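You operate a simulated robot arm through the tools that you are given. There is no shell and no other tool. Be economical: measure what you need, move in short steps, check, and stop when the job is done.

Carry out the task below with a simulated two-armed robot. There is one attempt and no reset: what you move stays moved.

JOB
Hold the green jug on the top of the small table steady with one hand and put the vial from the second shelf from the bottom of the tall shelf in it with the other.

Only the result counts: the job must be done as asked and must still hold three seconds after the hand-in. Knocking over, shifting, dropping, spilling or breaking anything else fails it.

ROBOT AND FRAMES
Two 7-joint arms with two-finger parallel grippers on one trunk, on a base that drives. Base frame: it is fixed to the floor where the robot stands at the start and does not move with it; the origin is under the middle of the robot, x ahead of it, y to its left, z up. Units: m, rad, N and s.
The left shoulder is at the start at [0.02, 0.113, 1.222], the right one opposite. With the tool pointing down near the work surface each hand reaches from about 0.1 to 0.54 m from the robot's upright axis, wherever it stands, measured 20 degrees to its own side. Places, roughly: green jug [-0.75, 1.5, 1]. Payload 1.57 kg a hand.
Tool frame (each hand has its own): the origin (TCP) lies between the finger pads and is the grasp point; the fingertips stand 0.03 m ahead of it; z points along the fingers, y is the line along which they close. Largest opening 0.08 m; finger width 0.017, thickness 0.012; the body of the gripper, 0.04 by 0.082 m, starts 0.08 m behind the TCP.
Orientation is that of the tool frame in the base frame, as a unit quaternion [x, y, z, w]. With the fingers straight down and closing along the base's y, the tool's x points along the base's -x, its y along +y and its z along -z.

CONTROLS
- The arms move only by the tool arm_command. It takes "left_steps", "right_steps" or both (then of equal length, played together; a hand with none holds still); each is text: rows parted by semicolons, each of 7 numbers parted by spaces: the finger opening in m, from 0 to 0.08, then the shift along the base's x, y, z in units of 250 mm (1.0 is 250 mm), then the turn, a rotation vector about the base's x, y, z in units of 90 degrees (1.0 is 90 degrees). In form: grip dx dy dz wx wy wz; .... A call has 1 to 10 rows; each row is the pose to reach, as a shift and turn from the pose commanded when the call began. A call with a number of a shift or a turn outside -1 to 1 is refused whole. A row lasts 0.2 s, in which the tool goes at most 0.05 m and 0.15 rad; a call with a longer step from one row to the next is refused whole, and so is a gripper value outside its range. Where a pose cannot be reached the arm comes as near as it can. A force on the tool above 40 N (or 10 N above the force at the start of the call, whichever is more), or a blocked arm, ends the call early, and 0.2 s more pass. Each finger travels about 0.045 m/s and halts on what it meets, pressing with about 43 N; the grip force reading is that of the motor and also rises with nothing between the fingers. The clock runs only during rows and for 0.2 s after the last one: add rows that repeat a pose to give the fingers time. The reply holds the time, the measured pose of the TCP, the force on the tool along the base axes, the opening and the grip force, in the units named above and with some noise, with the torque about the TCP (base axes, N m) and any sound that the robot's microphone picked up.
- Cameras (640 x 400 px; columns grow to the right, rows downward): "scene" is now at [0.0883, -0.0093, 1.326]; the picture's right is [-0.12, -0.99, 0.00], its down [-0.77, 0.09, -0.64] and it looks along [0.63, -0.08, -0.77] (base axes); focal length 256 px, centre (320, 200). "left" rides on the left gripper at [0.072, 0.007, -0.122] in its tool frame; the picture's right is [-0.09, 1.00, 0.00], its down [-0.84, -0.08, -0.54] and it looks along [-0.54, -0.05, 0.84] (tool axes); focal length 238 px, centre (320, 200). "right" rides on the right gripper at [0.072, -0.007, -0.122] in its tool frame; the picture's right is [0.09, 1.00, 0.00], its down [-0.84, 0.08, -0.54] and it looks along [-0.54, 0.05, 0.84] (tool axes); focal length 238 px, centre (320, 200). There is no depth. A picture from a camera that has moved, and an enlarged one, comes with that camera's place and axes in the base frame and with its lens.
- get_image(camera): a new picture of that camera. The clock stands still meanwhile.
- raise_lower(by): slides the trunk up (or, below 0, down) by that many m; the arms and the scene camera ride with it, the base frame stays. It gives what a move gives, with no picture.
- drive_base(legs): drives the robot by 1 to 6 legs, each [ahead, left, turn to the left] in m, m and rad, along the robot's own axes; the way and the turn of a leg run together, so that a leg with both is an arc; at most 1.5 m and 3.142 rad a leg. The arms and the cameras ride along, it lands a little off, and it stops where it bumps. It gives what a move gives.
- pan_tilt(pan, tilt): turns the head with the scene camera to pan (to the left, within 1.396 rad either way) and tilt (down, from -0.506 to 1.204), counted from straight ahead of the robot. It gives what a move gives.
- inspect(camera, box): a new picture of the part [left, top, right, bottom] of that camera's present view, enlarged. The clock stands still meanwhile.
- hand_in(): hands the job in; it is judged then, once.

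Go step by step. Nothing tells you exact positions but the pictures and the camera data: compare them with the known pose of the tool, close in by small moves and look again before you grip or let go. The budget is 120 turns and 88 pictures, counting those below and the enlarged ones. Unless the task says otherwise, let go and move clear before handing in, and close with one line.

The tools are called after ">>>" as a command line: name --argument value ..., lists and objects as JSON in quotes. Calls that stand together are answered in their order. arm_command: Moves the arms, as the interface text tells. Its arguments: {"type":"object","properties":{"left_steps":{"type":"string"},"right_steps":{"type":"string"}},"required":[]} The other tools are called the same way: raise_lower (by) slides the trunk up or down; drive_base (legs) drives the base; pan_tilt (pan, tilt) turns the head that bears the scene camera; get_image (camera) takes a picture; inspect (camera, box) takes an enlarged picture of a part of a camera's view; hand_in () hands the job in.

At the start:

```text
time_s: 0.0
left_position: [0.3046, 0.1484, 0.959]
left_orientation: [0.0, 1.0, 0.0, 0.0]
left_force: [0.3, -0.8, 0.8]
left_moment: [0.03, -0.04, -0.01]
left_width: 0.0803
left_grasp_force: 0.0
right_position: [0.4899, -0.2594, 0.9257]
right_orientation: [0.0, 1.0, 0.0, 0.0]
right_force: [-0.1, 0.3, 0.1]
right_moment: [0.01, -0.01, 0.0]
right_width: 0.0798
right_grasp_force: 0.1
trunk travel left (down, up): [-0.275, 0.295]
robot x, y, heading: [0.0028, 0.0021, 0.003]
head pan, tilt: [-0.119, 0.881]
```

scene: 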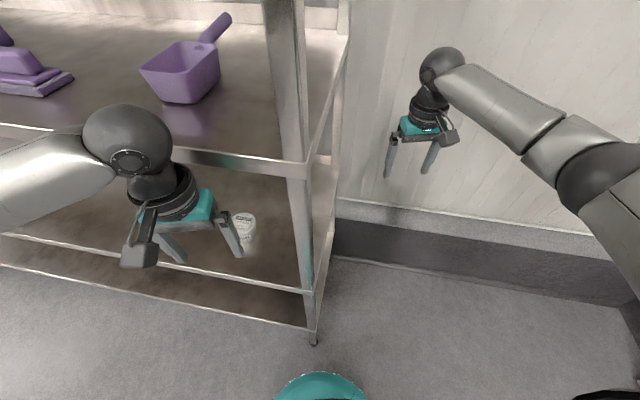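
right: 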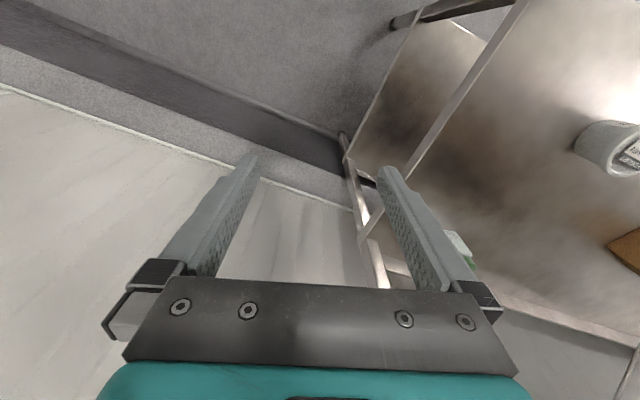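
left: 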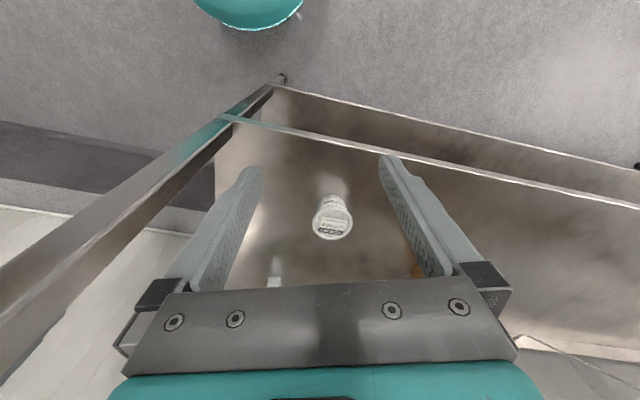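

The tall shelf is ahead and to the left, with several levels. I look around with the head before moving.

>>> pan_tilt --pan 0.5 --tilt 0.6

>>> get_image --camera "scene"

>>> pan_tilt --pan 1.39 --tilt 0.45

>>> get_image --camera "scene"

```text
time_s: 1.0
left_position: [0.3057, 0.1477, 0.9608]
left_orientation: [0.0, 1.0, -0.001, 0.0]
left_force: [-0.2, -0.2, -0.2]
left_moment: [-0.01, 0.01, 0.01]
left_width: 0.0799
left_grasp_force: 0.1
right_position: [0.4906, -0.2581, 0.925]
right_orientation: [0.0, 1.0, 0.0, 0.001]
right_force: [-0.2, 0.1, 0.3]
right_moment: [-0.01, 0.04, 0.0]
right_width: 0.0801
right_grasp_force: 0.1
trunk travel left (down, up): [-0.275, 0.295]
robot x, y, heading: [-0.0005, -0.0019, 0.002]
head pan, tilt: [0.499, 0.6]
```

```text
84 pictures are left
camera scene: at [0.0899, 0.0419, 1.3493], right [0.48, -0.88, 0.0], down [-0.5, -0.27, -0.82], along [0.72, 0.39, -0.57], focal length 256 px, centre (320, 200)
```

scene: 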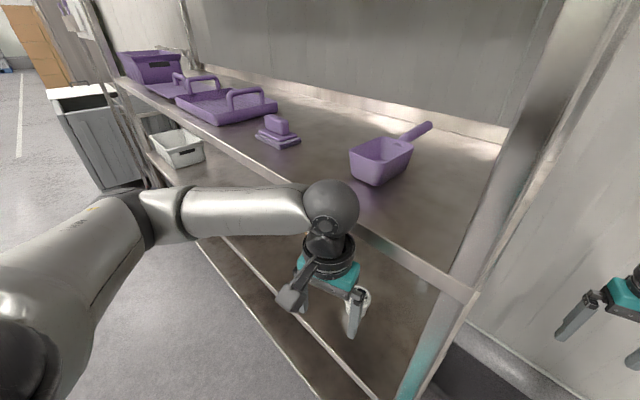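

```text
time_s: 2.2
left_position: [0.3046, 0.1477, 0.9597]
left_orientation: [0.0, 1.0, 0.0, 0.0]
left_force: [-0.5, -1.2, 0.0]
left_moment: [-0.01, 0.02, 0.03]
left_width: 0.0799
left_grasp_force: 0.0
right_position: [0.4897, -0.2595, 0.9253]
right_orientation: [0.001, 1.0, 0.0, 0.001]
right_force: [0.5, 0.7, 0.1]
right_moment: [0.02, -0.01, -0.02]
right_width: 0.0802
right_grasp_force: 0.2
trunk travel left (down, up): [-0.275, 0.295]
robot x, y, heading: [0.0007, 0.0037, -0.001]
head pan, tilt: [1.389, 0.45]
```

```text
83 pictures are left
camera scene: at [0.029, 0.0901, 1.3629], right [0.98, -0.18, 0.0], down [-0.08, -0.43, -0.9], along [0.16, 0.89, -0.44], focal length 256 px, centre (320, 200)
```

scene: 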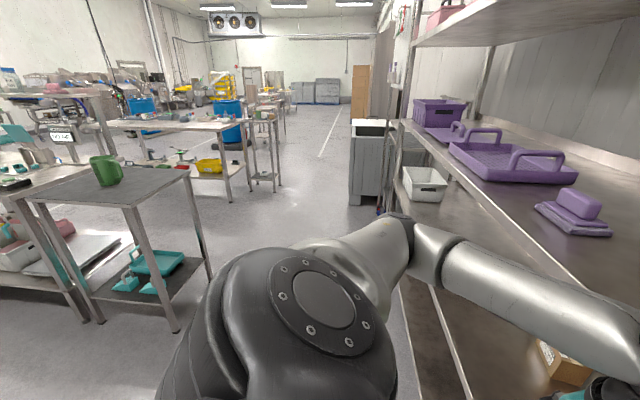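

Levels of the tall shelf come out near z≈0.2, 0.63, 1.07 and the gripper hovers in front of it. I zoom on the white object and other small things seen by the wrist cameras.

>>> inspect --camera "left" --box '[220, 150, 460, 300]'

>>> inspect --camera "right" --box '[400, 80, 640, 300]'

>>> inspect --camera "scene" --box '[0, 130, 220, 340]'

```text
2.67 times, centred on (340, 225) of left
camera zoom: at [0.2343, 0.1537, 1.0824], right [0.09, 1.0, 0.0], down [0.84, -0.08, 0.54], along [0.54, -0.05, -0.84], focal length 636 px, centre (267, 133)
```

zoom: 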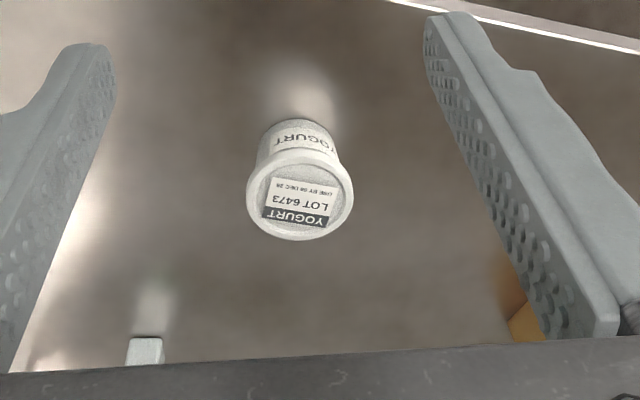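

```text
1.82 times, centred on (520, 190) of right
camera zoom: at [0.4191, -0.2659, 1.0478], right [-0.09, 1.0, 0.0], down [0.84, 0.08, 0.54], along [0.54, 0.05, -0.84], focal length 433 px, centre (-44, 218)
```

zoom: 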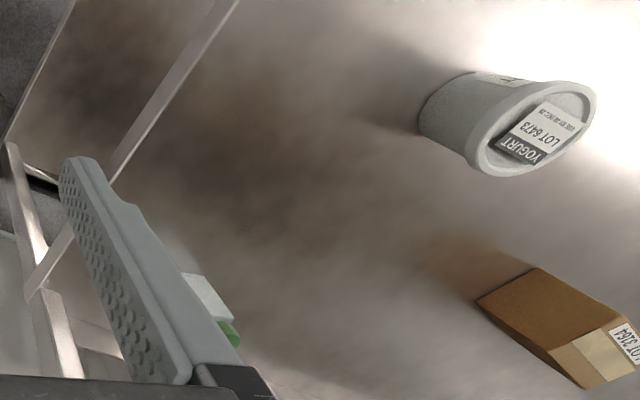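

```text
1.90 times, centred on (110, 235) of scene
camera zoom: at [0.029, 0.0901, 1.3629], right [0.98, -0.18, 0.0], down [-0.08, -0.43, -0.9], along [0.16, 0.89, -0.44], focal length 487 px, centre (720, 133)
```

zoom: 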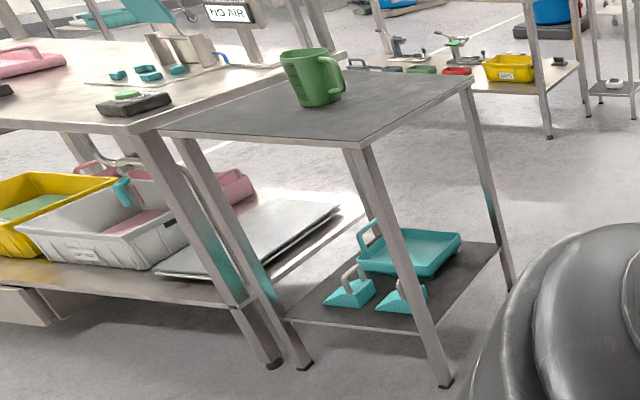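

The vial (white cap, green body) appears to be at about (0.68, 0.01), top z≈0.73, near the right end of the second shelf. I check the free space to the right of the shelf.

>>> pan_tilt --pan -0.3 --tilt 0.75

>>> get_image --camera "scene"

>>> pan_tilt --pan -1.2 --tilt 0.6

>>> get_image --camera "scene"

```text
time_s: 3.9
left_position: [0.3056, 0.1479, 0.9599]
left_orientation: [0.0, 1.0, 0.001, 0.0]
left_force: [0.6, 0.8, 0.2]
left_moment: [0.02, -0.01, 0.0]
left_width: 0.08
left_grasp_force: 0.1
right_position: [0.4914, -0.2587, 0.9252]
right_orientation: [0.0, 1.0, 0.0, -0.001]
right_force: [0.1, -0.1, -0.1]
right_moment: [0.04, 0.0, 0.0]
right_width: 0.0801
right_grasp_force: 0.1
trunk travel left (down, up): [-0.275, 0.295]
robot x, y, heading: [0.0047, -0.0018, 0.003]
head pan, tilt: [-0.3, 0.75]
```

```text
79 pictures are left
camera scene: at [0.0915, -0.0247, 1.3364], right [-0.3, -0.96, 0.0], down [-0.65, 0.2, -0.73], along [0.7, -0.22, -0.68], focal length 256 px, centre (320, 200)
```

scene: 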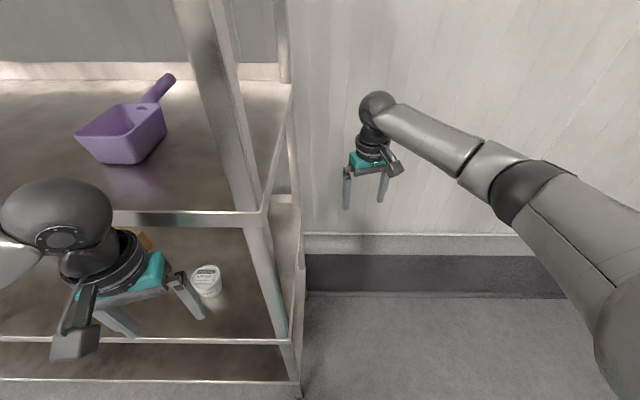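

```text
time_s: 5.1
left_position: [0.3059, 0.1483, 0.9603]
left_orientation: [0.001, 1.0, 0.0, 0.0]
left_force: [-0.1, -0.1, 0.0]
left_moment: [-0.01, -0.01, -0.02]
left_width: 0.08
left_grasp_force: 0.1
right_position: [0.4903, -0.2587, 0.9258]
right_orientation: [0.0, 1.0, 0.001, 0.0]
right_force: [0.1, -0.6, -0.6]
right_moment: [0.0, 0.0, 0.01]
right_width: 0.0801
right_grasp_force: 0.1
trunk travel left (down, up): [-0.275, 0.295]
robot x, y, heading: [-0.0008, 0.0022, -0.002]
head pan, tilt: [-1.201, 0.6]
```

```text
78 pictures are left
camera scene: at [0.0443, -0.0827, 1.3493], right [-0.93, -0.36, 0.0], down [-0.2, 0.53, -0.82], along [0.3, -0.77, -0.57], focal length 256 px, centre (320, 200)
```

scene: 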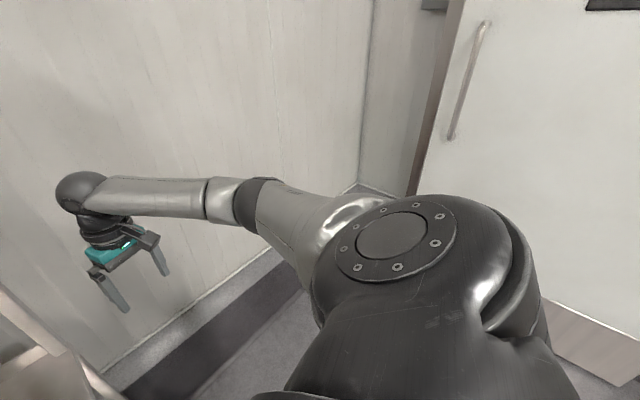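

There is a slanting wall to the right, but the shelf's end is open, so I plan to take the vial from the end with the right hand tilted 45° forward-left. First I draw the left arm back and pre-orient the right.

>>> arm_command --left_steps "0.08 -0.1 0 0 0 0 0; 0.08 -0.2 0 0 0 0 0; 0.08 -0.3 0 0 0 0 0; 0.08 -0.4 0 0 0 0 0; 0.08 -0.4 0 0 0 0 0; 0.08 -0.4 0 0 0 0 0; 0.08 -0.4 0 0 0 0 0; 0.08 -0.4 0 0 0 0 0; 0.08 -0.4 0 0 0 0 0" --right_steps "0.08 -0.05 0 0 0.0245 -0.0593 0.0593; 0.08 -0.1 0 0 0.049 -0.1185 0.1185; 0.08 -0.15 0 0 0.0735 -0.1778 0.1778; 0.08 -0.2 0 0 0.098 -0.237 0.237; 0.08 -0.25 0 0 0.1225 -0.2963 0.2963; 0.08 -0.3 0 0 0.147 -0.3555 0.3555; 0.08 -0.35 0 0 0.1715 -0.4148 0.4148; 0.08 -0.4 0 0 0.196 -0.474 0.474; 0.08 -0.4 0 0 0.196 -0.474 0.474"

>>> drive_base --legs '[[0, -0.12, 0]]'

>>> get_image --camera "right"

>>> pan_tilt --pan 0.1 --tilt 0.75

>>> get_image --camera "scene"

```text
time_s: 7.1
left_position: [0.2369, 0.1407, 0.9535]
left_orientation: [0.0, 1.0, 0.0, 0.0]
left_force: [-0.2, 0.1, -0.3]
left_moment: [-0.02, -0.01, 0.03]
left_width: 0.0801
left_grasp_force: 0.0
left hand out of reach, approached as far as the arm can: row 3, 4, 5, 6, 7, 8, 9
right_position: [0.39, -0.2581, 0.9263]
right_orientation: [-0.355, 0.853, 0.146, 0.354]
right_force: [-0.4, 0.9, 0.5]
right_moment: [0.0, 0.0, -0.02]
right_width: 0.0799
right_grasp_force: 0.1
trunk travel left (down, up): [-0.275, 0.295]
robot x, y, heading: [-0.0013, -0.0011, -0.001]
head pan, tilt: [-1.201, 0.6]
```

```text
time_s: 8.4
left_position: [0.2381, 0.0188, 0.9521]
left_orientation: [0.0, 1.0, 0.001, -0.001]
left_force: [0.9, -0.9, 0.4]
left_moment: [0.03, 0.0, 0.0]
left_width: 0.08
left_grasp_force: 0.1
right_position: [0.3892, -0.3809, 0.926]
right_orientation: [-0.353, 0.854, 0.145, 0.355]
right_force: [0.1, 0.2, 0.1]
right_moment: [0.03, -0.01, 0.0]
right_width: 0.0798
right_grasp_force: 0.0
trunk travel left (down, up): [-0.275, 0.295]
robot x, y, heading: [-0.0024, -0.1259, 0.001]
head pan, tilt: [-1.201, 0.6]
```

```text
77 pictures are left
camera right: at [0.2981, -0.4827, 0.9622], right [-0.75, 0.66, -0.07], down [0.09, 0.2, 0.98], along [0.66, 0.73, -0.21], focal length 238 px, centre (320, 200)
```

right: 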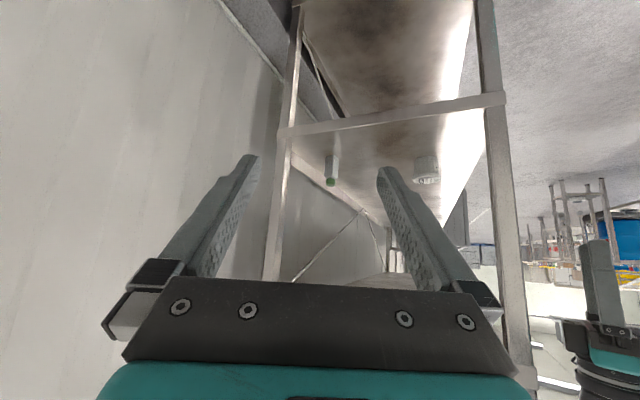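

```text
time_s: 9.8
left_position: [0.2374, 0.0189, 0.9539]
left_orientation: [-0.001, 1.0, -0.001, -0.001]
left_force: [-0.2, -0.3, 0.0]
left_moment: [0.02, 0.0, 0.02]
left_width: 0.0802
left_grasp_force: 0.1
right_position: [0.3903, -0.3805, 0.9255]
right_orientation: [-0.353, 0.854, 0.145, 0.354]
right_force: [-0.4, -0.1, -0.3]
right_moment: [-0.01, 0.04, -0.01]
right_width: 0.08
right_grasp_force: 0.1
trunk travel left (down, up): [-0.275, 0.295]
robot x, y, heading: [0.0036, -0.1227, -0.001]
head pan, tilt: [0.099, 0.75]
```

```text
76 pictures are left
camera scene: at [0.0947, -0.1137, 1.3364], right [0.1, -1.0, 0.0], down [-0.68, -0.07, -0.73], along [0.73, 0.07, -0.68], focal length 256 px, centre (320, 200)
```

scene: 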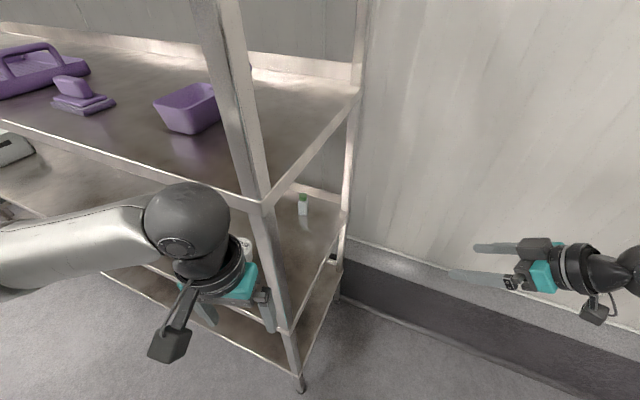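

The vial is clear now: white body, green cap, standing near the shelf's open end. I zoom in to measure it.

>>> inspect --camera "scene" --box '[260, 170, 360, 240]'

>>> inspect --camera "right" --box '[270, 100, 390, 200]'

```text
5.71 times, centred on (310, 205) of scene
camera zoom: at [0.0947, -0.1137, 1.3364], right [0.1, -1.0, 0.0], down [-0.68, -0.07, -0.73], along [0.73, 0.07, -0.68], focal length 1460 px, centre (377, 171)
```

zoom: 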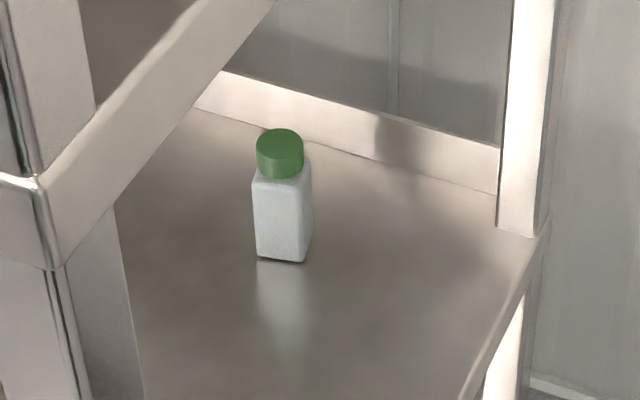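

```text
4.00 times, centred on (330, 150) of right
camera zoom: at [0.2981, -0.4821, 0.9625], right [-0.75, 0.66, -0.07], down [0.09, 0.2, 0.97], along [0.66, 0.72, -0.21], focal length 953 px, centre (280, 400)
```

zoom: 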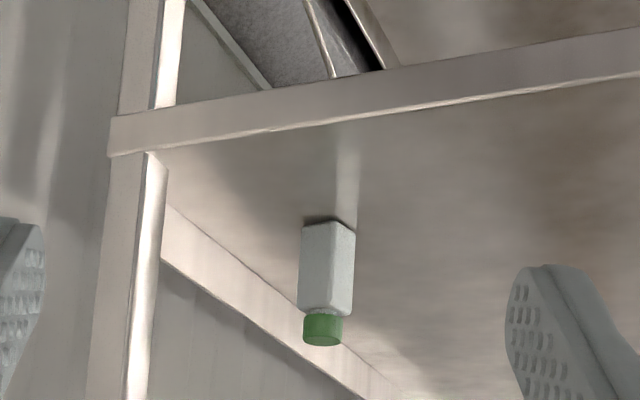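

Measured: vial base (0.706, 0.002, 0.695), cap top z≈0.785, ~0.03 wide square body roughly axis-aligned; shelf end runs from (0.32,-0.02) to (0.735,-0.14). I'll approach along +x, 45° down, coming past the end; first clear the left hand, shift right, lower the trunk.

>>> arm_command --left_steps "0.08 0 0.16 0 0 0 0; 0.08 0 0.32 0 0 0 0; 0.08 0 0.48 0 0 0 0; 0.08 0 0.64 0 0 0 0; 0.08 0 0.8 0 0 0 0"

>>> drive_base --legs '[[0, -0.1, 0]]'

>>> raise_lower --by -0.18

>>> get_image --camera "scene"

```text
time_s: 11.1
left_position: [0.2387, 0.2228, 0.9526]
left_orientation: [0.0, 1.0, 0.0, -0.001]
left_force: [-0.6, -0.4, -0.7]
left_moment: [-0.01, 0.05, -0.01]
left_width: 0.0798
left_grasp_force: 0.1
left hand out of reach, approached as far as the arm can: row 1
right_position: [0.3895, -0.38, 0.9266]
right_orientation: [-0.354, 0.853, 0.146, 0.354]
right_force: [0.4, -1.0, -0.4]
right_moment: [-0.01, 0.0, -0.01]
right_width: 0.0798
right_grasp_force: 0.0
trunk travel left (down, up): [-0.275, 0.295]
robot x, y, heading: [0.0008, -0.123, 0.001]
head pan, tilt: [0.099, 0.75]
```

```text
time_s: 12.2
left_position: [0.2384, 0.1234, 0.9535]
left_orientation: [0.002, 1.0, 0.0, -0.001]
left_force: [0.3, 0.2, 0.0]
left_moment: [0.0, -0.01, 0.04]
left_width: 0.0799
left_grasp_force: 0.1
right_position: [0.3895, -0.4784, 0.9264]
right_orientation: [-0.352, 0.854, 0.146, 0.355]
right_force: [0.2, 0.3, 0.9]
right_moment: [0.01, 0.03, 0.02]
right_width: 0.0801
right_grasp_force: 0.0
trunk travel left (down, up): [-0.275, 0.295]
robot x, y, heading: [-0.0009, -0.2184, -0.007]
head pan, tilt: [0.099, 0.75]
```

```text
time_s: 14.2
left_position: [0.2379, 0.1236, 0.7736]
left_orientation: [0.001, 1.0, 0.0, 0.0]
left_force: [-0.2, 0.2, -0.2]
left_moment: [0.01, 0.01, -0.01]
left_width: 0.0801
left_grasp_force: 0.1
right_position: [0.389, -0.4776, 0.7462]
right_orientation: [-0.352, 0.854, 0.145, 0.354]
right_force: [-0.8, -0.2, -0.8]
right_moment: [-0.01, 0.0, 0.01]
right_width: 0.0801
right_grasp_force: 0.1
trunk travel left (down, up): [-0.095, 0.475]
robot x, y, heading: [-0.0007, -0.2211, -0.002]
head pan, tilt: [0.099, 0.75]
```

```text
73 pictures are left
camera scene: at [0.0945, -0.2107, 1.1565], right [0.1, -1.0, 0.0], down [-0.68, -0.07, -0.73], along [0.73, 0.07, -0.68], focal length 256 px, centre (320, 200)
```

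scene: 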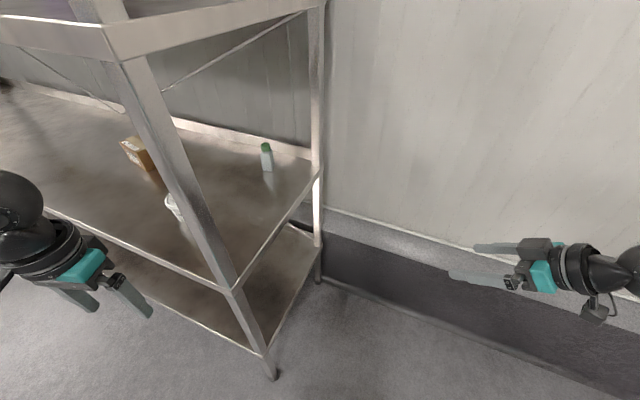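

Vial is in clear view beside the end. I bring the right hand up beside the shelf's end, turning to yaw 30°.

>>> arm_command --right_steps "0.08 0.054 0.132 0.056 0 0 -0.028; 0.08 0.108 0.264 0.112 0 0 -0.056; 0.08 0.162 0.396 0.168 0 0 -0.083; 0.08 0.216 0.528 0.224 0 0 -0.111; 0.08 0.27 0.66 0.28 0 0 -0.139; 0.08 0.324 0.792 0.336 0 0 -0.1667"

>>> get_image --camera "right"

>>> get_image --camera "scene"

```text
time_s: 15.6
left_position: [0.2384, 0.1249, 0.7726]
left_orientation: [0.001, 1.0, 0.0, 0.0]
left_force: [0.0, -0.5, 0.2]
left_moment: [0.0, -0.01, 0.0]
left_width: 0.0802
left_grasp_force: 0.0
right_position: [0.4696, -0.2791, 0.8327]
right_orientation: [-0.238, 0.893, 0.098, 0.37]
right_force: [-0.4, 0.0, -0.1]
right_moment: [0.01, -0.02, -0.01]
right_width: 0.0801
right_grasp_force: 0.1
trunk travel left (down, up): [-0.095, 0.475]
robot x, y, heading: [-0.0014, -0.2222, -0.003]
head pan, tilt: [0.099, 0.75]
```

```text
72 pictures are left
camera right: at [0.3549, -0.3538, 0.8681], right [-0.55, 0.83, -0.07], down [0.14, 0.17, 0.97], along [0.82, 0.53, -0.21], focal length 238 px, centre (320, 200)
```

right: 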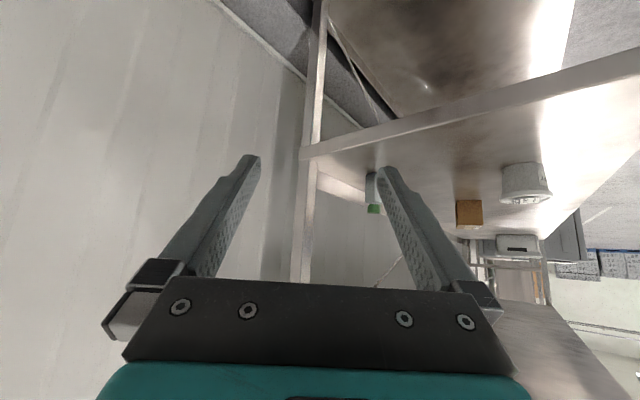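

```text
71 pictures are left
camera scene: at [0.0946, -0.2105, 1.1564], right [0.1, -1.0, 0.0], down [-0.68, -0.07, -0.73], along [0.73, 0.07, -0.68], focal length 256 px, centre (320, 200)
```

scene: 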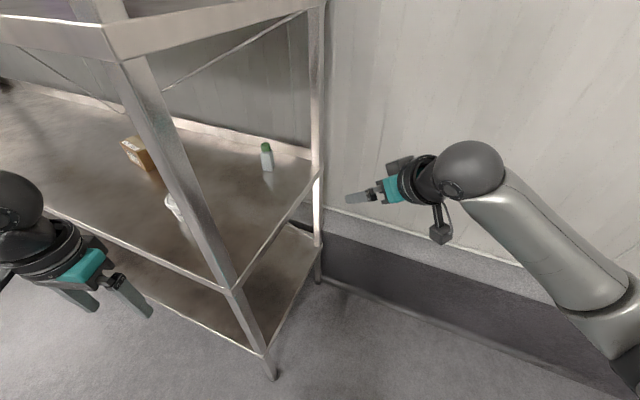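

Tool sits at 45° with a good elbow-out posture. I move in over the shelf end, short of the vial.

>>> arm_command --right_steps "0.08 0.086 0.146 -0.01 0 0 0; 0.08 0.172 0.292 -0.02 0 0 0; 0.08 0.258 0.438 -0.03 0 0 0; 0.08 0.344 0.584 -0.04 0 0 0; 0.08 0.43 0.73 -0.045 0 0 0; 0.08 0.516 0.876 -0.05 0 0 0"

>>> get_image --camera "right"

>>> get_image --camera "scene"

```text
time_s: 17.0
left_position: [0.2376, 0.1247, 0.7729]
left_orientation: [0.001, 1.0, 0.0, -0.002]
left_force: [0.0, -0.4, -0.2]
left_moment: [0.02, -0.01, -0.02]
left_width: 0.0802
left_grasp_force: 0.0
right_position: [0.5987, -0.0604, 0.8199]
right_orientation: [-0.238, 0.892, 0.098, 0.37]
right_force: [1.1, -0.5, -0.2]
right_moment: [-0.02, -0.01, 0.07]
right_width: 0.0801
right_grasp_force: 0.1
trunk travel left (down, up): [-0.095, 0.475]
robot x, y, heading: [0.0031, -0.2194, 0.001]
head pan, tilt: [0.099, 0.75]
```

```text
70 pictures are left
camera right: at [0.4835, -0.1355, 0.8566], right [-0.55, 0.83, -0.07], down [0.14, 0.17, 0.98], along [0.82, 0.53, -0.21], focal length 238 px, centre (320, 200)
```

right: 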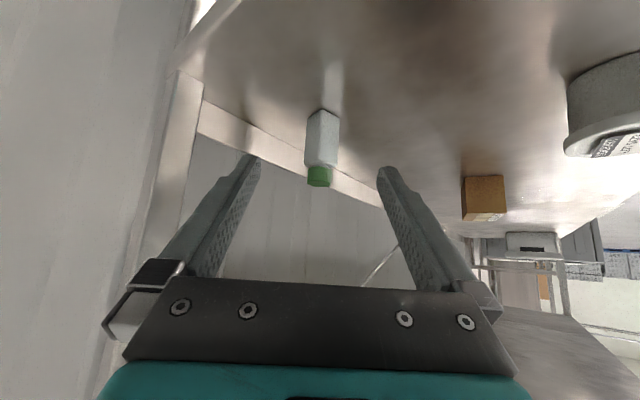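

```text
69 pictures are left
camera scene: at [0.0945, -0.2105, 1.1564], right [0.1, -1.0, 0.0], down [-0.68, -0.07, -0.73], along [0.73, 0.07, -0.68], focal length 256 px, centre (320, 200)
```

scene: 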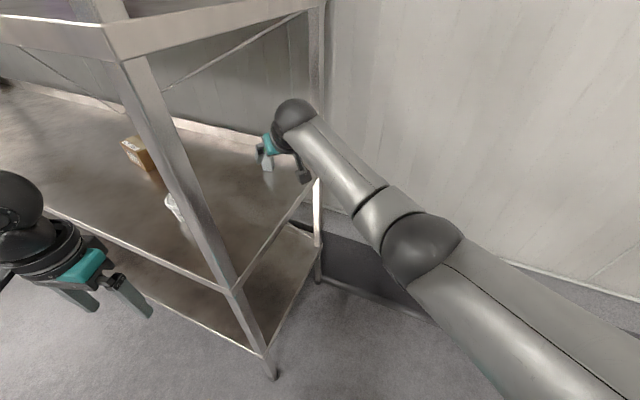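

The hand is lined up about 0.11 m short of the vial. I zoom in to judge its face orientation.

>>> inspect --camera "right" --box '[270, 90, 370, 200]'

```text
3.64 times, centred on (320, 145) of right
camera zoom: at [0.4835, -0.1355, 0.8566], right [-0.55, 0.83, -0.07], down [0.14, 0.17, 0.98], along [0.82, 0.53, -0.21], focal length 867 px, centre (320, 400)
```

zoom: 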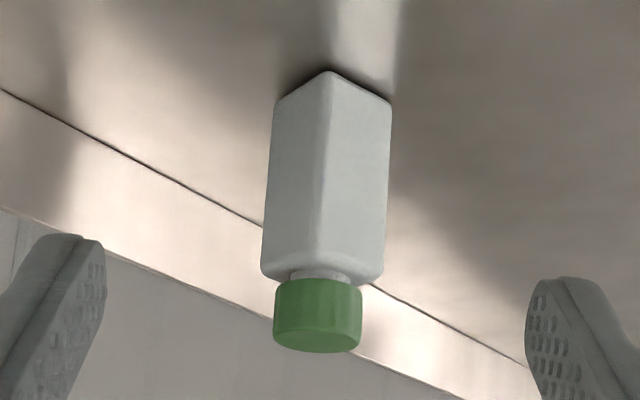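

Vial's faces are turned about -9° from the axes. I move so the open fingers straddle it, then check.

>>> arm_command --right_steps "0.08 0.085 0.05 -0.1 0 0 0; 0.08 0.17 0.1 -0.18 0 0 0; 0.08 0.255 0.15 -0.23 0 0 0; 0.08 0.34 0.2 -0.26 0 0 0; 0.08 0.425 0.25 -0.28 0 0 0"

>>> get_image --camera "right"

```text
time_s: 18.2
left_position: [0.2385, 0.1249, 0.7725]
left_orientation: [0.002, 1.0, 0.0, -0.002]
left_force: [0.6, 0.3, 0.3]
left_moment: [0.0, 0.0, -0.04]
left_width: 0.08
left_grasp_force: 0.1
right_position: [0.6301, -0.053, 0.7937]
right_orientation: [-0.238, 0.892, 0.098, 0.371]
right_force: [0.0, 0.6, -0.1]
right_moment: [-0.01, -0.02, -0.02]
right_width: 0.0799
right_grasp_force: 0.1
right hand out of reach, approached as far as the arm can: row 2, 3, 4, 5
trunk travel left (down, up): [-0.095, 0.475]
robot x, y, heading: [-0.0016, -0.2207, -0.006]
head pan, tilt: [0.099, 0.75]
```

```text
67 pictures are left
camera right: at [0.5142, -0.1275, 0.8289], right [-0.55, 0.83, -0.07], down [0.14, 0.17, 0.98], along [0.82, 0.53, -0.21], focal length 238 px, centre (320, 200)
```

right: 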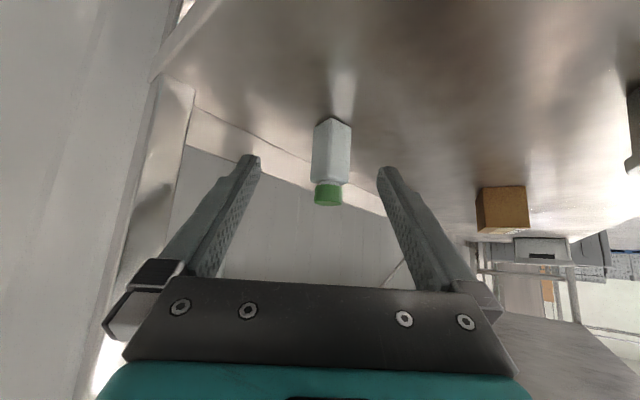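

The arm runs out of reach here, so the base must come ~0.1 m closer. I first pull the right hand back a little, and move the left hand back/left away from the shelf front, then check the left side.

>>> arm_command --left_steps "0.08 -0.1 0.12 0 0 0 0; 0.08 -0.2 0.24 0 0 0 0; 0.08 -0.3 0.36 0 0 0 0; 0.08 -0.4 0.48 0 0 0 0" --right_steps "0.08 -0.075 -0.075 0 0 0 0; 0.08 -0.15 -0.15 0 0 0 0; 0.08 -0.225 -0.225 0 0 0 0; 0.08 -0.3 -0.3 0 0 0 0"

>>> pan_tilt --pan 0.8 --tilt 0.7

>>> get_image --camera "scene"

```text
time_s: 19.2
left_position: [0.1374, 0.2452, 0.7727]
left_orientation: [0.001, 1.0, 0.0, 0.0]
left_force: [0.0, 0.5, 0.5]
left_moment: [0.03, -0.02, 0.02]
left_width: 0.0801
left_grasp_force: 0.0
right_position: [0.5511, -0.1253, 0.7908]
right_orientation: [-0.238, 0.893, 0.098, 0.371]
right_force: [-0.2, 0.7, 0.6]
right_moment: [0.0, -0.02, 0.02]
right_width: 0.08
right_grasp_force: 0.0
trunk travel left (down, up): [-0.095, 0.475]
robot x, y, heading: [-0.0029, -0.2211, -0.003]
head pan, tilt: [0.099, 0.75]
```

```text
time_s: 20.3
left_position: [0.1384, 0.2443, 0.7746]
left_orientation: [0.002, 1.0, 0.0, -0.001]
left_force: [0.0, -0.1, -0.7]
left_moment: [-0.02, -0.04, 0.03]
left_width: 0.0801
left_grasp_force: 0.0
right_position: [0.553, -0.1246, 0.79]
right_orientation: [-0.238, 0.893, 0.097, 0.369]
right_force: [-0.8, -0.3, 0.8]
right_moment: [0.02, -0.01, 0.02]
right_width: 0.08
right_grasp_force: 0.0
trunk travel left (down, up): [-0.095, 0.475]
robot x, y, heading: [0.0022, -0.2163, -0.005]
head pan, tilt: [0.799, 0.7]
```

```text
66 pictures are left
camera scene: at [0.0715, -0.158, 1.1607], right [0.71, -0.7, 0.0], down [-0.45, -0.46, -0.76], along [0.54, 0.55, -0.64], focal length 256 px, centre (320, 200)
```

scene: 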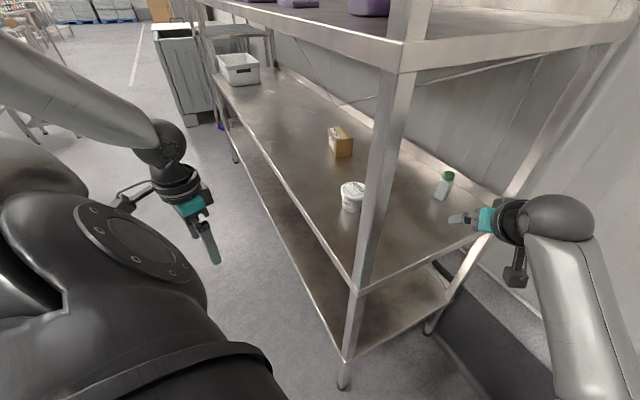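

Left arm is well clear of the shelf. I pull the right hand back a little more and drive 0.09 ahead.

>>> arm_command --right_steps "0.08 -0.16 0 0.04 0 0 0"

>>> drive_base --legs '[[0.09, 0, 0]]'

>>> get_image --camera "right"

```text
time_s: 20.7
left_position: [0.1387, 0.2465, 0.7744]
left_orientation: [0.002, 1.0, 0.0, -0.001]
left_force: [-0.3, 1.0, 0.2]
left_moment: [0.03, 0.01, -0.02]
left_width: 0.08
left_grasp_force: 0.1
right_position: [0.5113, -0.1262, 0.8007]
right_orientation: [-0.237, 0.893, 0.098, 0.37]
right_force: [-0.4, 0.4, -0.6]
right_moment: [0.02, -0.03, 0.03]
right_width: 0.0802
right_grasp_force: 0.0
trunk travel left (down, up): [-0.095, 0.475]
robot x, y, heading: [-0.0034, -0.2172, -0.001]
head pan, tilt: [0.799, 0.7]
```

```text
time_s: 21.8
left_position: [0.2256, 0.2455, 0.7722]
left_orientation: [0.001, 1.0, -0.001, 0.0]
left_force: [0.7, 0.5, -0.3]
left_moment: [0.0, 0.0, 0.02]
left_width: 0.0802
left_grasp_force: 0.0
right_position: [0.5984, -0.1265, 0.8021]
right_orientation: [-0.239, 0.893, 0.098, 0.37]
right_force: [0.6, 0.1, -0.5]
right_moment: [0.0, -0.01, 0.0]
right_width: 0.0801
right_grasp_force: 0.1
trunk travel left (down, up): [-0.095, 0.475]
robot x, y, heading: [0.086, -0.2212, 0.001]
head pan, tilt: [0.799, 0.7]
```

```text
65 pictures are left
camera right: at [0.4834, -0.2003, 0.8375], right [-0.55, 0.83, -0.07], down [0.14, 0.17, 0.97], along [0.82, 0.53, -0.21], focal length 238 px, centre (320, 200)
```

right: 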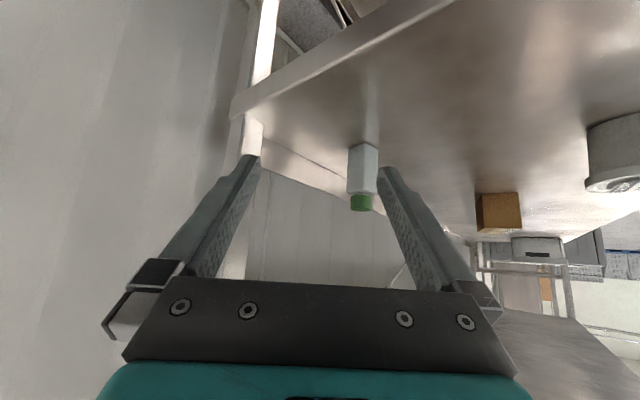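

Now go to the 30° approach line and then straddle the vial.

>>> arm_command --right_steps "0.08 0.024 0.147 -0.034 0 0 0; 0.08 0.048 0.294 -0.068 0 0 0; 0.08 0.144 0.349 -0.13 0 0 0; 0.08 0.24 0.404 -0.17 0 0 0; 0.08 0.336 0.459 -0.19 0 0 0; 0.08 0.43 0.514 -0.208 0 0 0"

>>> get_image --camera "right"

```text
time_s: 23.1
left_position: [0.2233, 0.2463, 0.7731]
left_orientation: [0.001, 1.0, 0.0, -0.001]
left_force: [0.2, 0.7, -0.2]
left_moment: [0.02, -0.01, -0.02]
left_width: 0.0801
left_grasp_force: 0.0
right_position: [0.674, -0.0155, 0.7554]
right_orientation: [-0.238, 0.892, 0.099, 0.371]
right_force: [-1.0, 0.4, -0.2]
right_moment: [-0.03, 0.05, -0.03]
right_width: 0.0798
right_grasp_force: 0.1
right hand out of reach, approached as far as the arm can: row 5, 6
trunk travel left (down, up): [-0.095, 0.475]
robot x, y, heading: [0.0864, -0.2202, -0.002]
head pan, tilt: [0.799, 0.7]
```

```text
64 pictures are left
camera right: at [0.5584, -0.0893, 0.7911], right [-0.55, 0.83, -0.06], down [0.14, 0.17, 0.98], along [0.82, 0.53, -0.21], focal length 238 px, centre (320, 200)
```

right: 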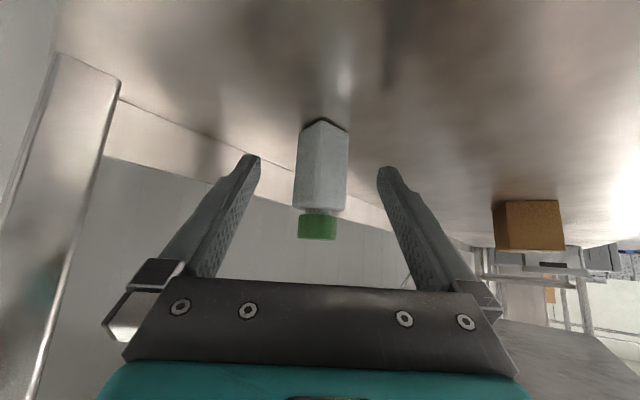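

Still ~3.5 cm short and centred between the fingers. I pull back slightly, drive 5 cm closer, then go in again.

>>> arm_command --right_steps "0.08 -0.09 -0.05 0.04 0 0 0; 0.08 -0.18 -0.1 0.06 0 0 0; 0.08 -0.26 -0.15 0.06 0 0 0"

>>> drive_base --legs '[[0.055, 0, 0]]'

```text
time_s: 23.9
left_position: [0.225, 0.2446, 0.7743]
left_orientation: [0.001, 1.0, 0.0, -0.001]
left_force: [0.7, 0.0, -1.0]
left_moment: [0.01, -0.01, 0.01]
left_width: 0.0799
left_grasp_force: 0.1
right_position: [0.6081, -0.0535, 0.7707]
right_orientation: [-0.239, 0.892, 0.098, 0.37]
right_force: [0.1, -0.2, -0.4]
right_moment: [0.0, -0.03, -0.01]
right_width: 0.08
right_grasp_force: 0.1
trunk travel left (down, up): [-0.095, 0.475]
robot x, y, heading: [0.0875, -0.2193, -0.001]
head pan, tilt: [0.799, 0.7]
```

```text
time_s: 24.9
left_position: [0.2786, 0.2461, 0.773]
left_orientation: [0.001, 1.0, 0.0, -0.002]
left_force: [-0.1, 0.8, 0.3]
left_moment: [0.0, -0.03, -0.01]
left_width: 0.0799
left_grasp_force: 0.1
right_position: [0.6629, -0.0525, 0.7699]
right_orientation: [-0.239, 0.893, 0.098, 0.37]
right_force: [0.2, 0.6, -0.2]
right_moment: [0.04, -0.02, -0.01]
right_width: 0.0799
right_grasp_force: 0.0
trunk travel left (down, up): [-0.095, 0.475]
robot x, y, heading: [0.1388, -0.221, -0.003]
head pan, tilt: [0.799, 0.7]
```

Sideways correction first, then forward so the fingers straddle the vial.

>>> arm_command --right_steps "0.08 -0.052 0.09 -0.04 0 0 0; 0.08 0.06 0.154 -0.06 0 0 0; 0.08 0.172 0.218 -0.08 0 0 0; 0.08 0.172 0.218 -0.08 0 0 0"

>>> get_image --camera "right"

```text
time_s: 25.9
left_position: [0.2785, 0.2451, 0.7737]
left_orientation: [0.001, 1.0, 0.0, -0.001]
left_force: [-1.2, -1.5, 0.3]
left_moment: [-0.02, 0.01, -0.01]
left_width: 0.0801
left_grasp_force: 0.1
right_position: [0.7079, -0.0015, 0.7539]
right_orientation: [-0.237, 0.892, 0.097, 0.372]
right_force: [0.3, 0.1, -1.0]
right_moment: [0.01, 0.01, -0.02]
right_width: 0.0799
right_grasp_force: 0.1
trunk travel left (down, up): [-0.095, 0.475]
robot x, y, heading: [0.1461, -0.2192, -0.002]
head pan, tilt: [0.799, 0.7]
```

```text
63 pictures are left
camera right: at [0.5923, -0.0759, 0.7886], right [-0.55, 0.83, -0.07], down [0.14, 0.17, 0.98], along [0.83, 0.52, -0.21], focal length 238 px, centre (320, 200)
```

right: 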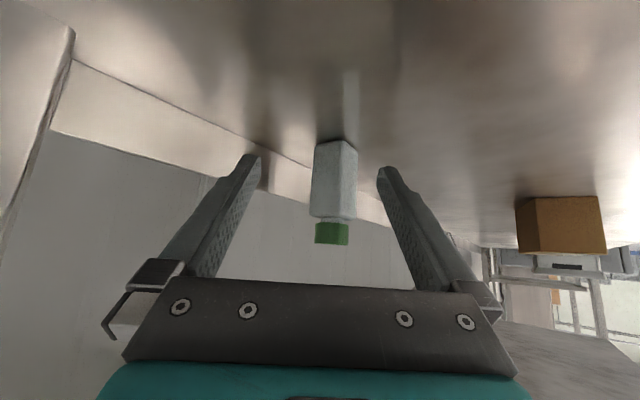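

The vial now seems farther than before; I check with the head camera whether it was pushed.

>>> pan_tilt --pan 0.35 --tilt 0.6

>>> get_image --camera "scene"

>>> inspect --camera "right" --box '[220, 100, 440, 280]'

```text
time_s: 26.8
left_position: [0.278, 0.2453, 0.7726]
left_orientation: [0.001, 1.0, 0.0, -0.001]
left_force: [-0.4, -0.4, -0.2]
left_moment: [0.0, 0.02, 0.01]
left_width: 0.0801
left_grasp_force: 0.1
right_position: [0.7074, -0.0018, 0.7527]
right_orientation: [-0.238, 0.892, 0.095, 0.373]
right_force: [-0.2, -0.3, 0.1]
right_moment: [0.0, -0.01, 0.0]
right_width: 0.08
right_grasp_force: 0.1
trunk travel left (down, up): [-0.095, 0.475]
robot x, y, heading: [0.1421, -0.2198, -0.004]
head pan, tilt: [0.351, 0.6]
```

```text
62 pictures are left
camera scene: at [0.2365, -0.1886, 1.1693], right [0.34, -0.94, 0.0], down [-0.53, -0.19, -0.82], along [0.77, 0.28, -0.57], focal length 256 px, centre (320, 200)
```

scene: 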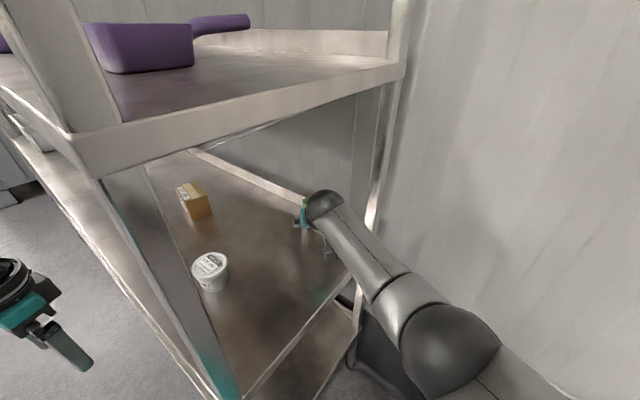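

```text
2.22 times, centred on (330, 190) of right
camera zoom: at [0.5917, -0.0755, 0.7889], right [-0.55, 0.83, -0.07], down [0.14, 0.17, 0.98], along [0.82, 0.53, -0.21], focal length 530 px, centre (298, 222)
```

zoom: 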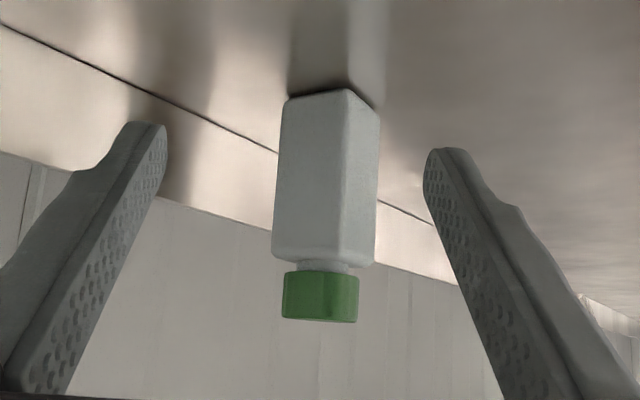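

The vial was nudged to about (0.756, 0.043) but still stands, between the fingers' line. I withdraw, then turn the base left ~0.5 rad to bring the right shoulder closer.

>>> arm_command --right_steps "0.08 -0.16 -0.09 0.05 0 0 0; 0.08 -0.32 -0.18 0.1 0 0 0; 0.08 -0.42 -0.27 0.15 0 0 0; 0.08 -0.5 -0.41 0.16 0 0 0; 0.08 -0.58 -0.55 0.17 0 0 0; 0.08 -0.66 -0.69 0.18 0 0 0; 0.08 -0.745 -0.83 0.19 0 0 0; 0.08 -0.83 -0.974 0.2 0 0 0"

>>> drive_base --legs '[[0, 0, 0.45]]'

>>> pan_tilt --pan 0.0 --tilt 0.6

>>> get_image --camera "scene"

>>> get_image --camera "right"

```text
time_s: 28.6
left_position: [0.2791, 0.2447, 0.7738]
left_orientation: [0.001, 1.0, 0.0, 0.0]
left_force: [0.0, -0.4, -0.7]
left_moment: [-0.03, -0.01, 0.01]
left_width: 0.08
left_grasp_force: 0.1
right_position: [0.4983, -0.2403, 0.8002]
right_orientation: [-0.239, 0.892, 0.098, 0.37]
right_force: [-0.6, 0.0, -0.6]
right_moment: [-0.04, 0.01, -0.01]
right_width: 0.08
right_grasp_force: 0.1
trunk travel left (down, up): [-0.095, 0.475]
robot x, y, heading: [0.1375, -0.2177, -0.003]
head pan, tilt: [0.351, 0.6]
```

```text
time_s: 30.3
left_position: [0.0642, 0.2592, 0.7737]
left_orientation: [-0.221, 0.975, 0.0, -0.002]
left_force: [-0.1, 0.5, 0.5]
left_moment: [-0.01, 0.0, -0.01]
left_width: 0.0799
left_grasp_force: 0.1
right_position: [0.4724, -0.0843, 0.7991]
right_orientation: [-0.43, 0.817, 0.178, 0.339]
right_force: [0.1, -0.1, 0.5]
right_moment: [-0.02, 0.02, -0.02]
right_width: 0.08
right_grasp_force: 0.1
trunk travel left (down, up): [-0.095, 0.475]
robot x, y, heading: [0.1434, -0.2206, 0.443]
head pan, tilt: [0.351, 0.6]
```

```text
time_s: 31.1
left_position: [0.0653, 0.2592, 0.7743]
left_orientation: [-0.221, 0.975, -0.001, -0.001]
left_force: [0.2, 0.6, -0.1]
left_moment: [0.02, -0.03, 0.01]
left_width: 0.0802
left_grasp_force: 0.0
right_position: [0.473, -0.0838, 0.7991]
right_orientation: [-0.431, 0.817, 0.178, 0.339]
right_force: [0.4, 0.4, -0.5]
right_moment: [-0.02, 0.02, -0.01]
right_width: 0.0799
right_grasp_force: 0.0
trunk travel left (down, up): [-0.095, 0.475]
robot x, y, heading: [0.1411, -0.2146, 0.447]
head pan, tilt: [0.0, 0.6]
```

```text
60 pictures are left
camera scene: at [0.2322, -0.1765, 1.1693], right [0.43, -0.9, 0.0], down [-0.51, -0.24, -0.83], along [0.74, 0.36, -0.56], focal length 256 px, centre (320, 200)
```

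scene: 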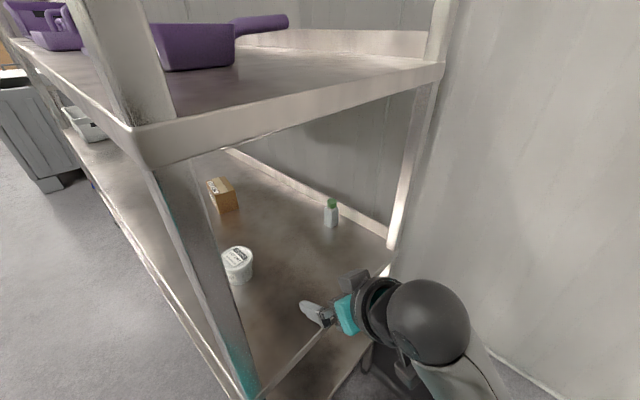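

```text
59 pictures are left
camera right: at [0.4009, -0.2018, 0.8356], right [-0.86, 0.51, -0.07], down [0.05, 0.22, 0.97], along [0.51, 0.83, -0.21], focal length 238 px, centre (320, 200)
```

right: 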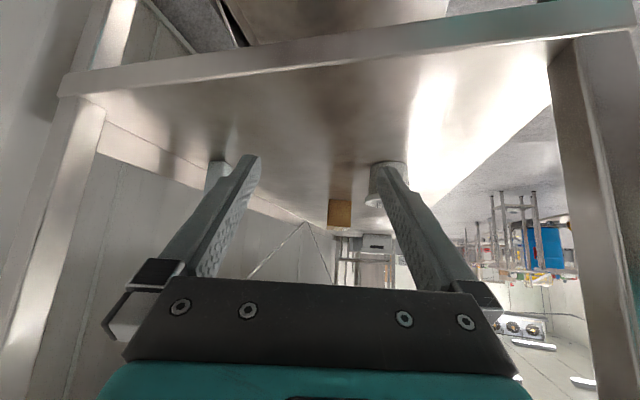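

Vial confirmed at ≈(0.754, 0.043). I go to a pre-grasp at yaw 45° on the approach line and look again.

>>> arm_command --right_steps "0.055 0.153 0.028 -0.027 0 0 -0.024; 0.055 0.306 0.056 -0.054 0 0 -0.048; 0.055 0.46 0.084 -0.08 0 0 -0.072; 0.055 0.613 0.112 -0.11 0 0 -0.096; 0.055 0.766 0.14 -0.136 0 0 -0.118; 0.055 0.766 0.14 -0.136 0 0 -0.118"

>>> inspect --camera "right" --box '[180, 80, 460, 280]'

```text
time_s: 32.5
left_position: [0.0635, 0.2587, 0.7739]
left_orientation: [-0.22, 0.975, 0.001, -0.001]
left_force: [-0.7, 0.1, 0.2]
left_moment: [-0.01, -0.03, 0.04]
left_width: 0.0801
left_grasp_force: 0.0
right_position: [0.6665, -0.0483, 0.7649]
right_orientation: [-0.353, 0.854, 0.146, 0.353]
right_force: [0.4, 0.3, 0.2]
right_moment: [0.02, -0.03, -0.02]
right_width: 0.0548
right_grasp_force: 0.1
trunk travel left (down, up): [-0.095, 0.475]
robot x, y, heading: [0.1404, -0.2234, 0.444]
head pan, tilt: [0.0, 0.6]
```

```text
2.00 times, centred on (320, 180) of right
camera zoom: at [0.5742, -0.1503, 0.8011], right [-0.75, 0.66, -0.07], down [0.09, 0.2, 0.97], along [0.66, 0.72, -0.21], focal length 477 px, centre (320, 240)
```

zoom: 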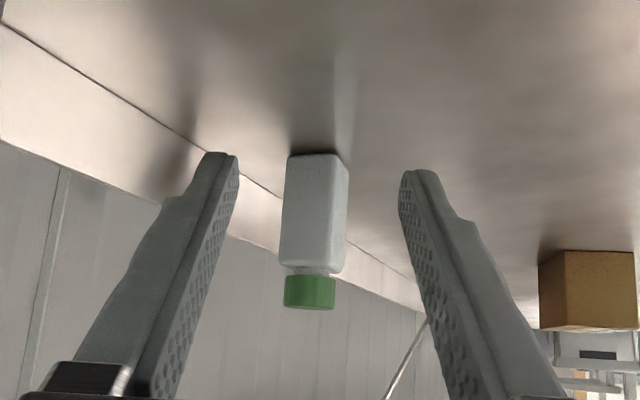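

Well centred; vial ≈0.129 m ahead along the tool direction. I go forward 0.119.

>>> arm_command --right_steps "0.055 0.084 0.084 -0.013 0 0 0; 0.055 0.168 0.168 -0.026 0 0 0; 0.055 0.252 0.252 -0.04 0 0 0; 0.055 0.336 0.336 -0.052 0 0 0; 0.055 0.336 0.336 -0.052 0 0 0"

>>> inspect --camera "right" --box '[180, 80, 460, 280]'

```text
time_s: 33.7
left_position: [0.0643, 0.2591, 0.7728]
left_orientation: [-0.221, 0.975, -0.001, -0.001]
left_force: [-0.2, 0.6, -0.1]
left_moment: [0.01, -0.01, 0.0]
left_width: 0.0799
left_grasp_force: 0.1
right_position: [0.7474, 0.036, 0.7518]
right_orientation: [-0.353, 0.853, 0.147, 0.355]
right_force: [0.2, -0.5, 1.3]
right_moment: [-0.01, -0.03, -0.01]
right_width: 0.0552
right_grasp_force: 0.0
trunk travel left (down, up): [-0.095, 0.475]
robot x, y, heading: [0.1422, -0.2185, 0.448]
head pan, tilt: [0.0, 0.6]
```

```text
2.00 times, centred on (320, 180) of right
camera zoom: at [0.6559, -0.0657, 0.788], right [-0.75, 0.66, -0.07], down [0.09, 0.2, 0.98], along [0.66, 0.72, -0.21], focal length 477 px, centre (320, 240)
```

zoom: 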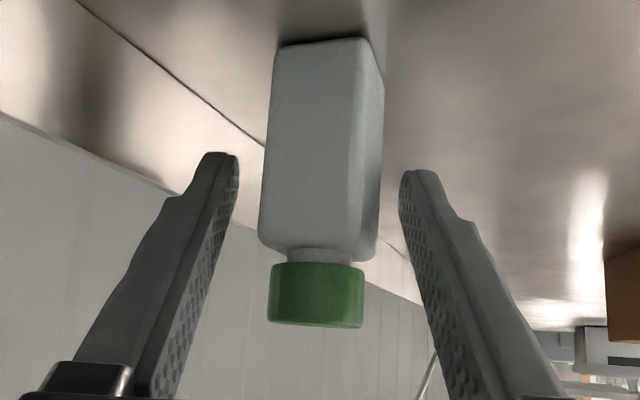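

The vial is between the pads at the TCP. I lower 8 mm and close.

>>> arm_command --right_steps "0.055 0.012 0 -0.032 0 0 0; 0.04 0.012 0 -0.032 0 0 0; 0.02 0.012 0 -0.032 0 0 0; 0.01 0.012 0 -0.032 0 0 0; 0.01 0.012 0 -0.032 0 0 0; 0.01 0.012 0 -0.032 0 0 0"

>>> get_image --camera "right"

```text
time_s: 35.1
left_position: [0.0653, 0.2594, 0.773]
left_orientation: [-0.221, 0.975, 0.0, -0.001]
left_force: [0.3, -0.2, 0.5]
left_moment: [0.0, -0.01, 0.02]
left_width: 0.0799
left_grasp_force: 0.0
right_position: [0.7508, 0.036, 0.7451]
right_orientation: [-0.353, 0.853, 0.146, 0.355]
right_force: [0.7, 0.3, 0.9]
right_moment: [0.01, 0.01, 0.04]
right_width: 0.029
right_grasp_force: 39.4
trunk travel left (down, up): [-0.095, 0.475]
robot x, y, heading: [0.1409, -0.2207, 0.449]
head pan, tilt: [0.0, 0.6]
```

```text
56 pictures are left
camera right: at [0.6588, -0.0655, 0.78], right [-0.75, 0.66, -0.07], down [0.09, 0.2, 0.98], along [0.66, 0.72, -0.21], focal length 238 px, centre (320, 200)
```

right: 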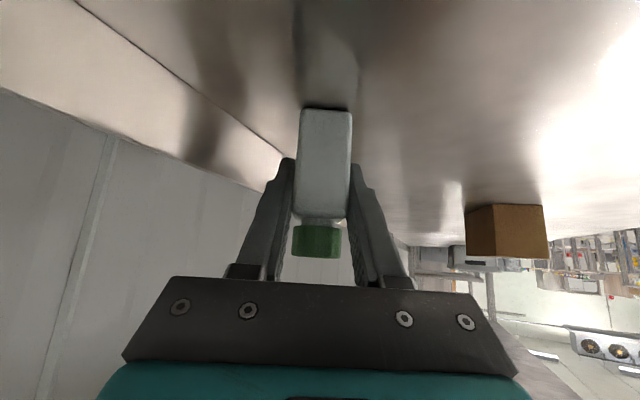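

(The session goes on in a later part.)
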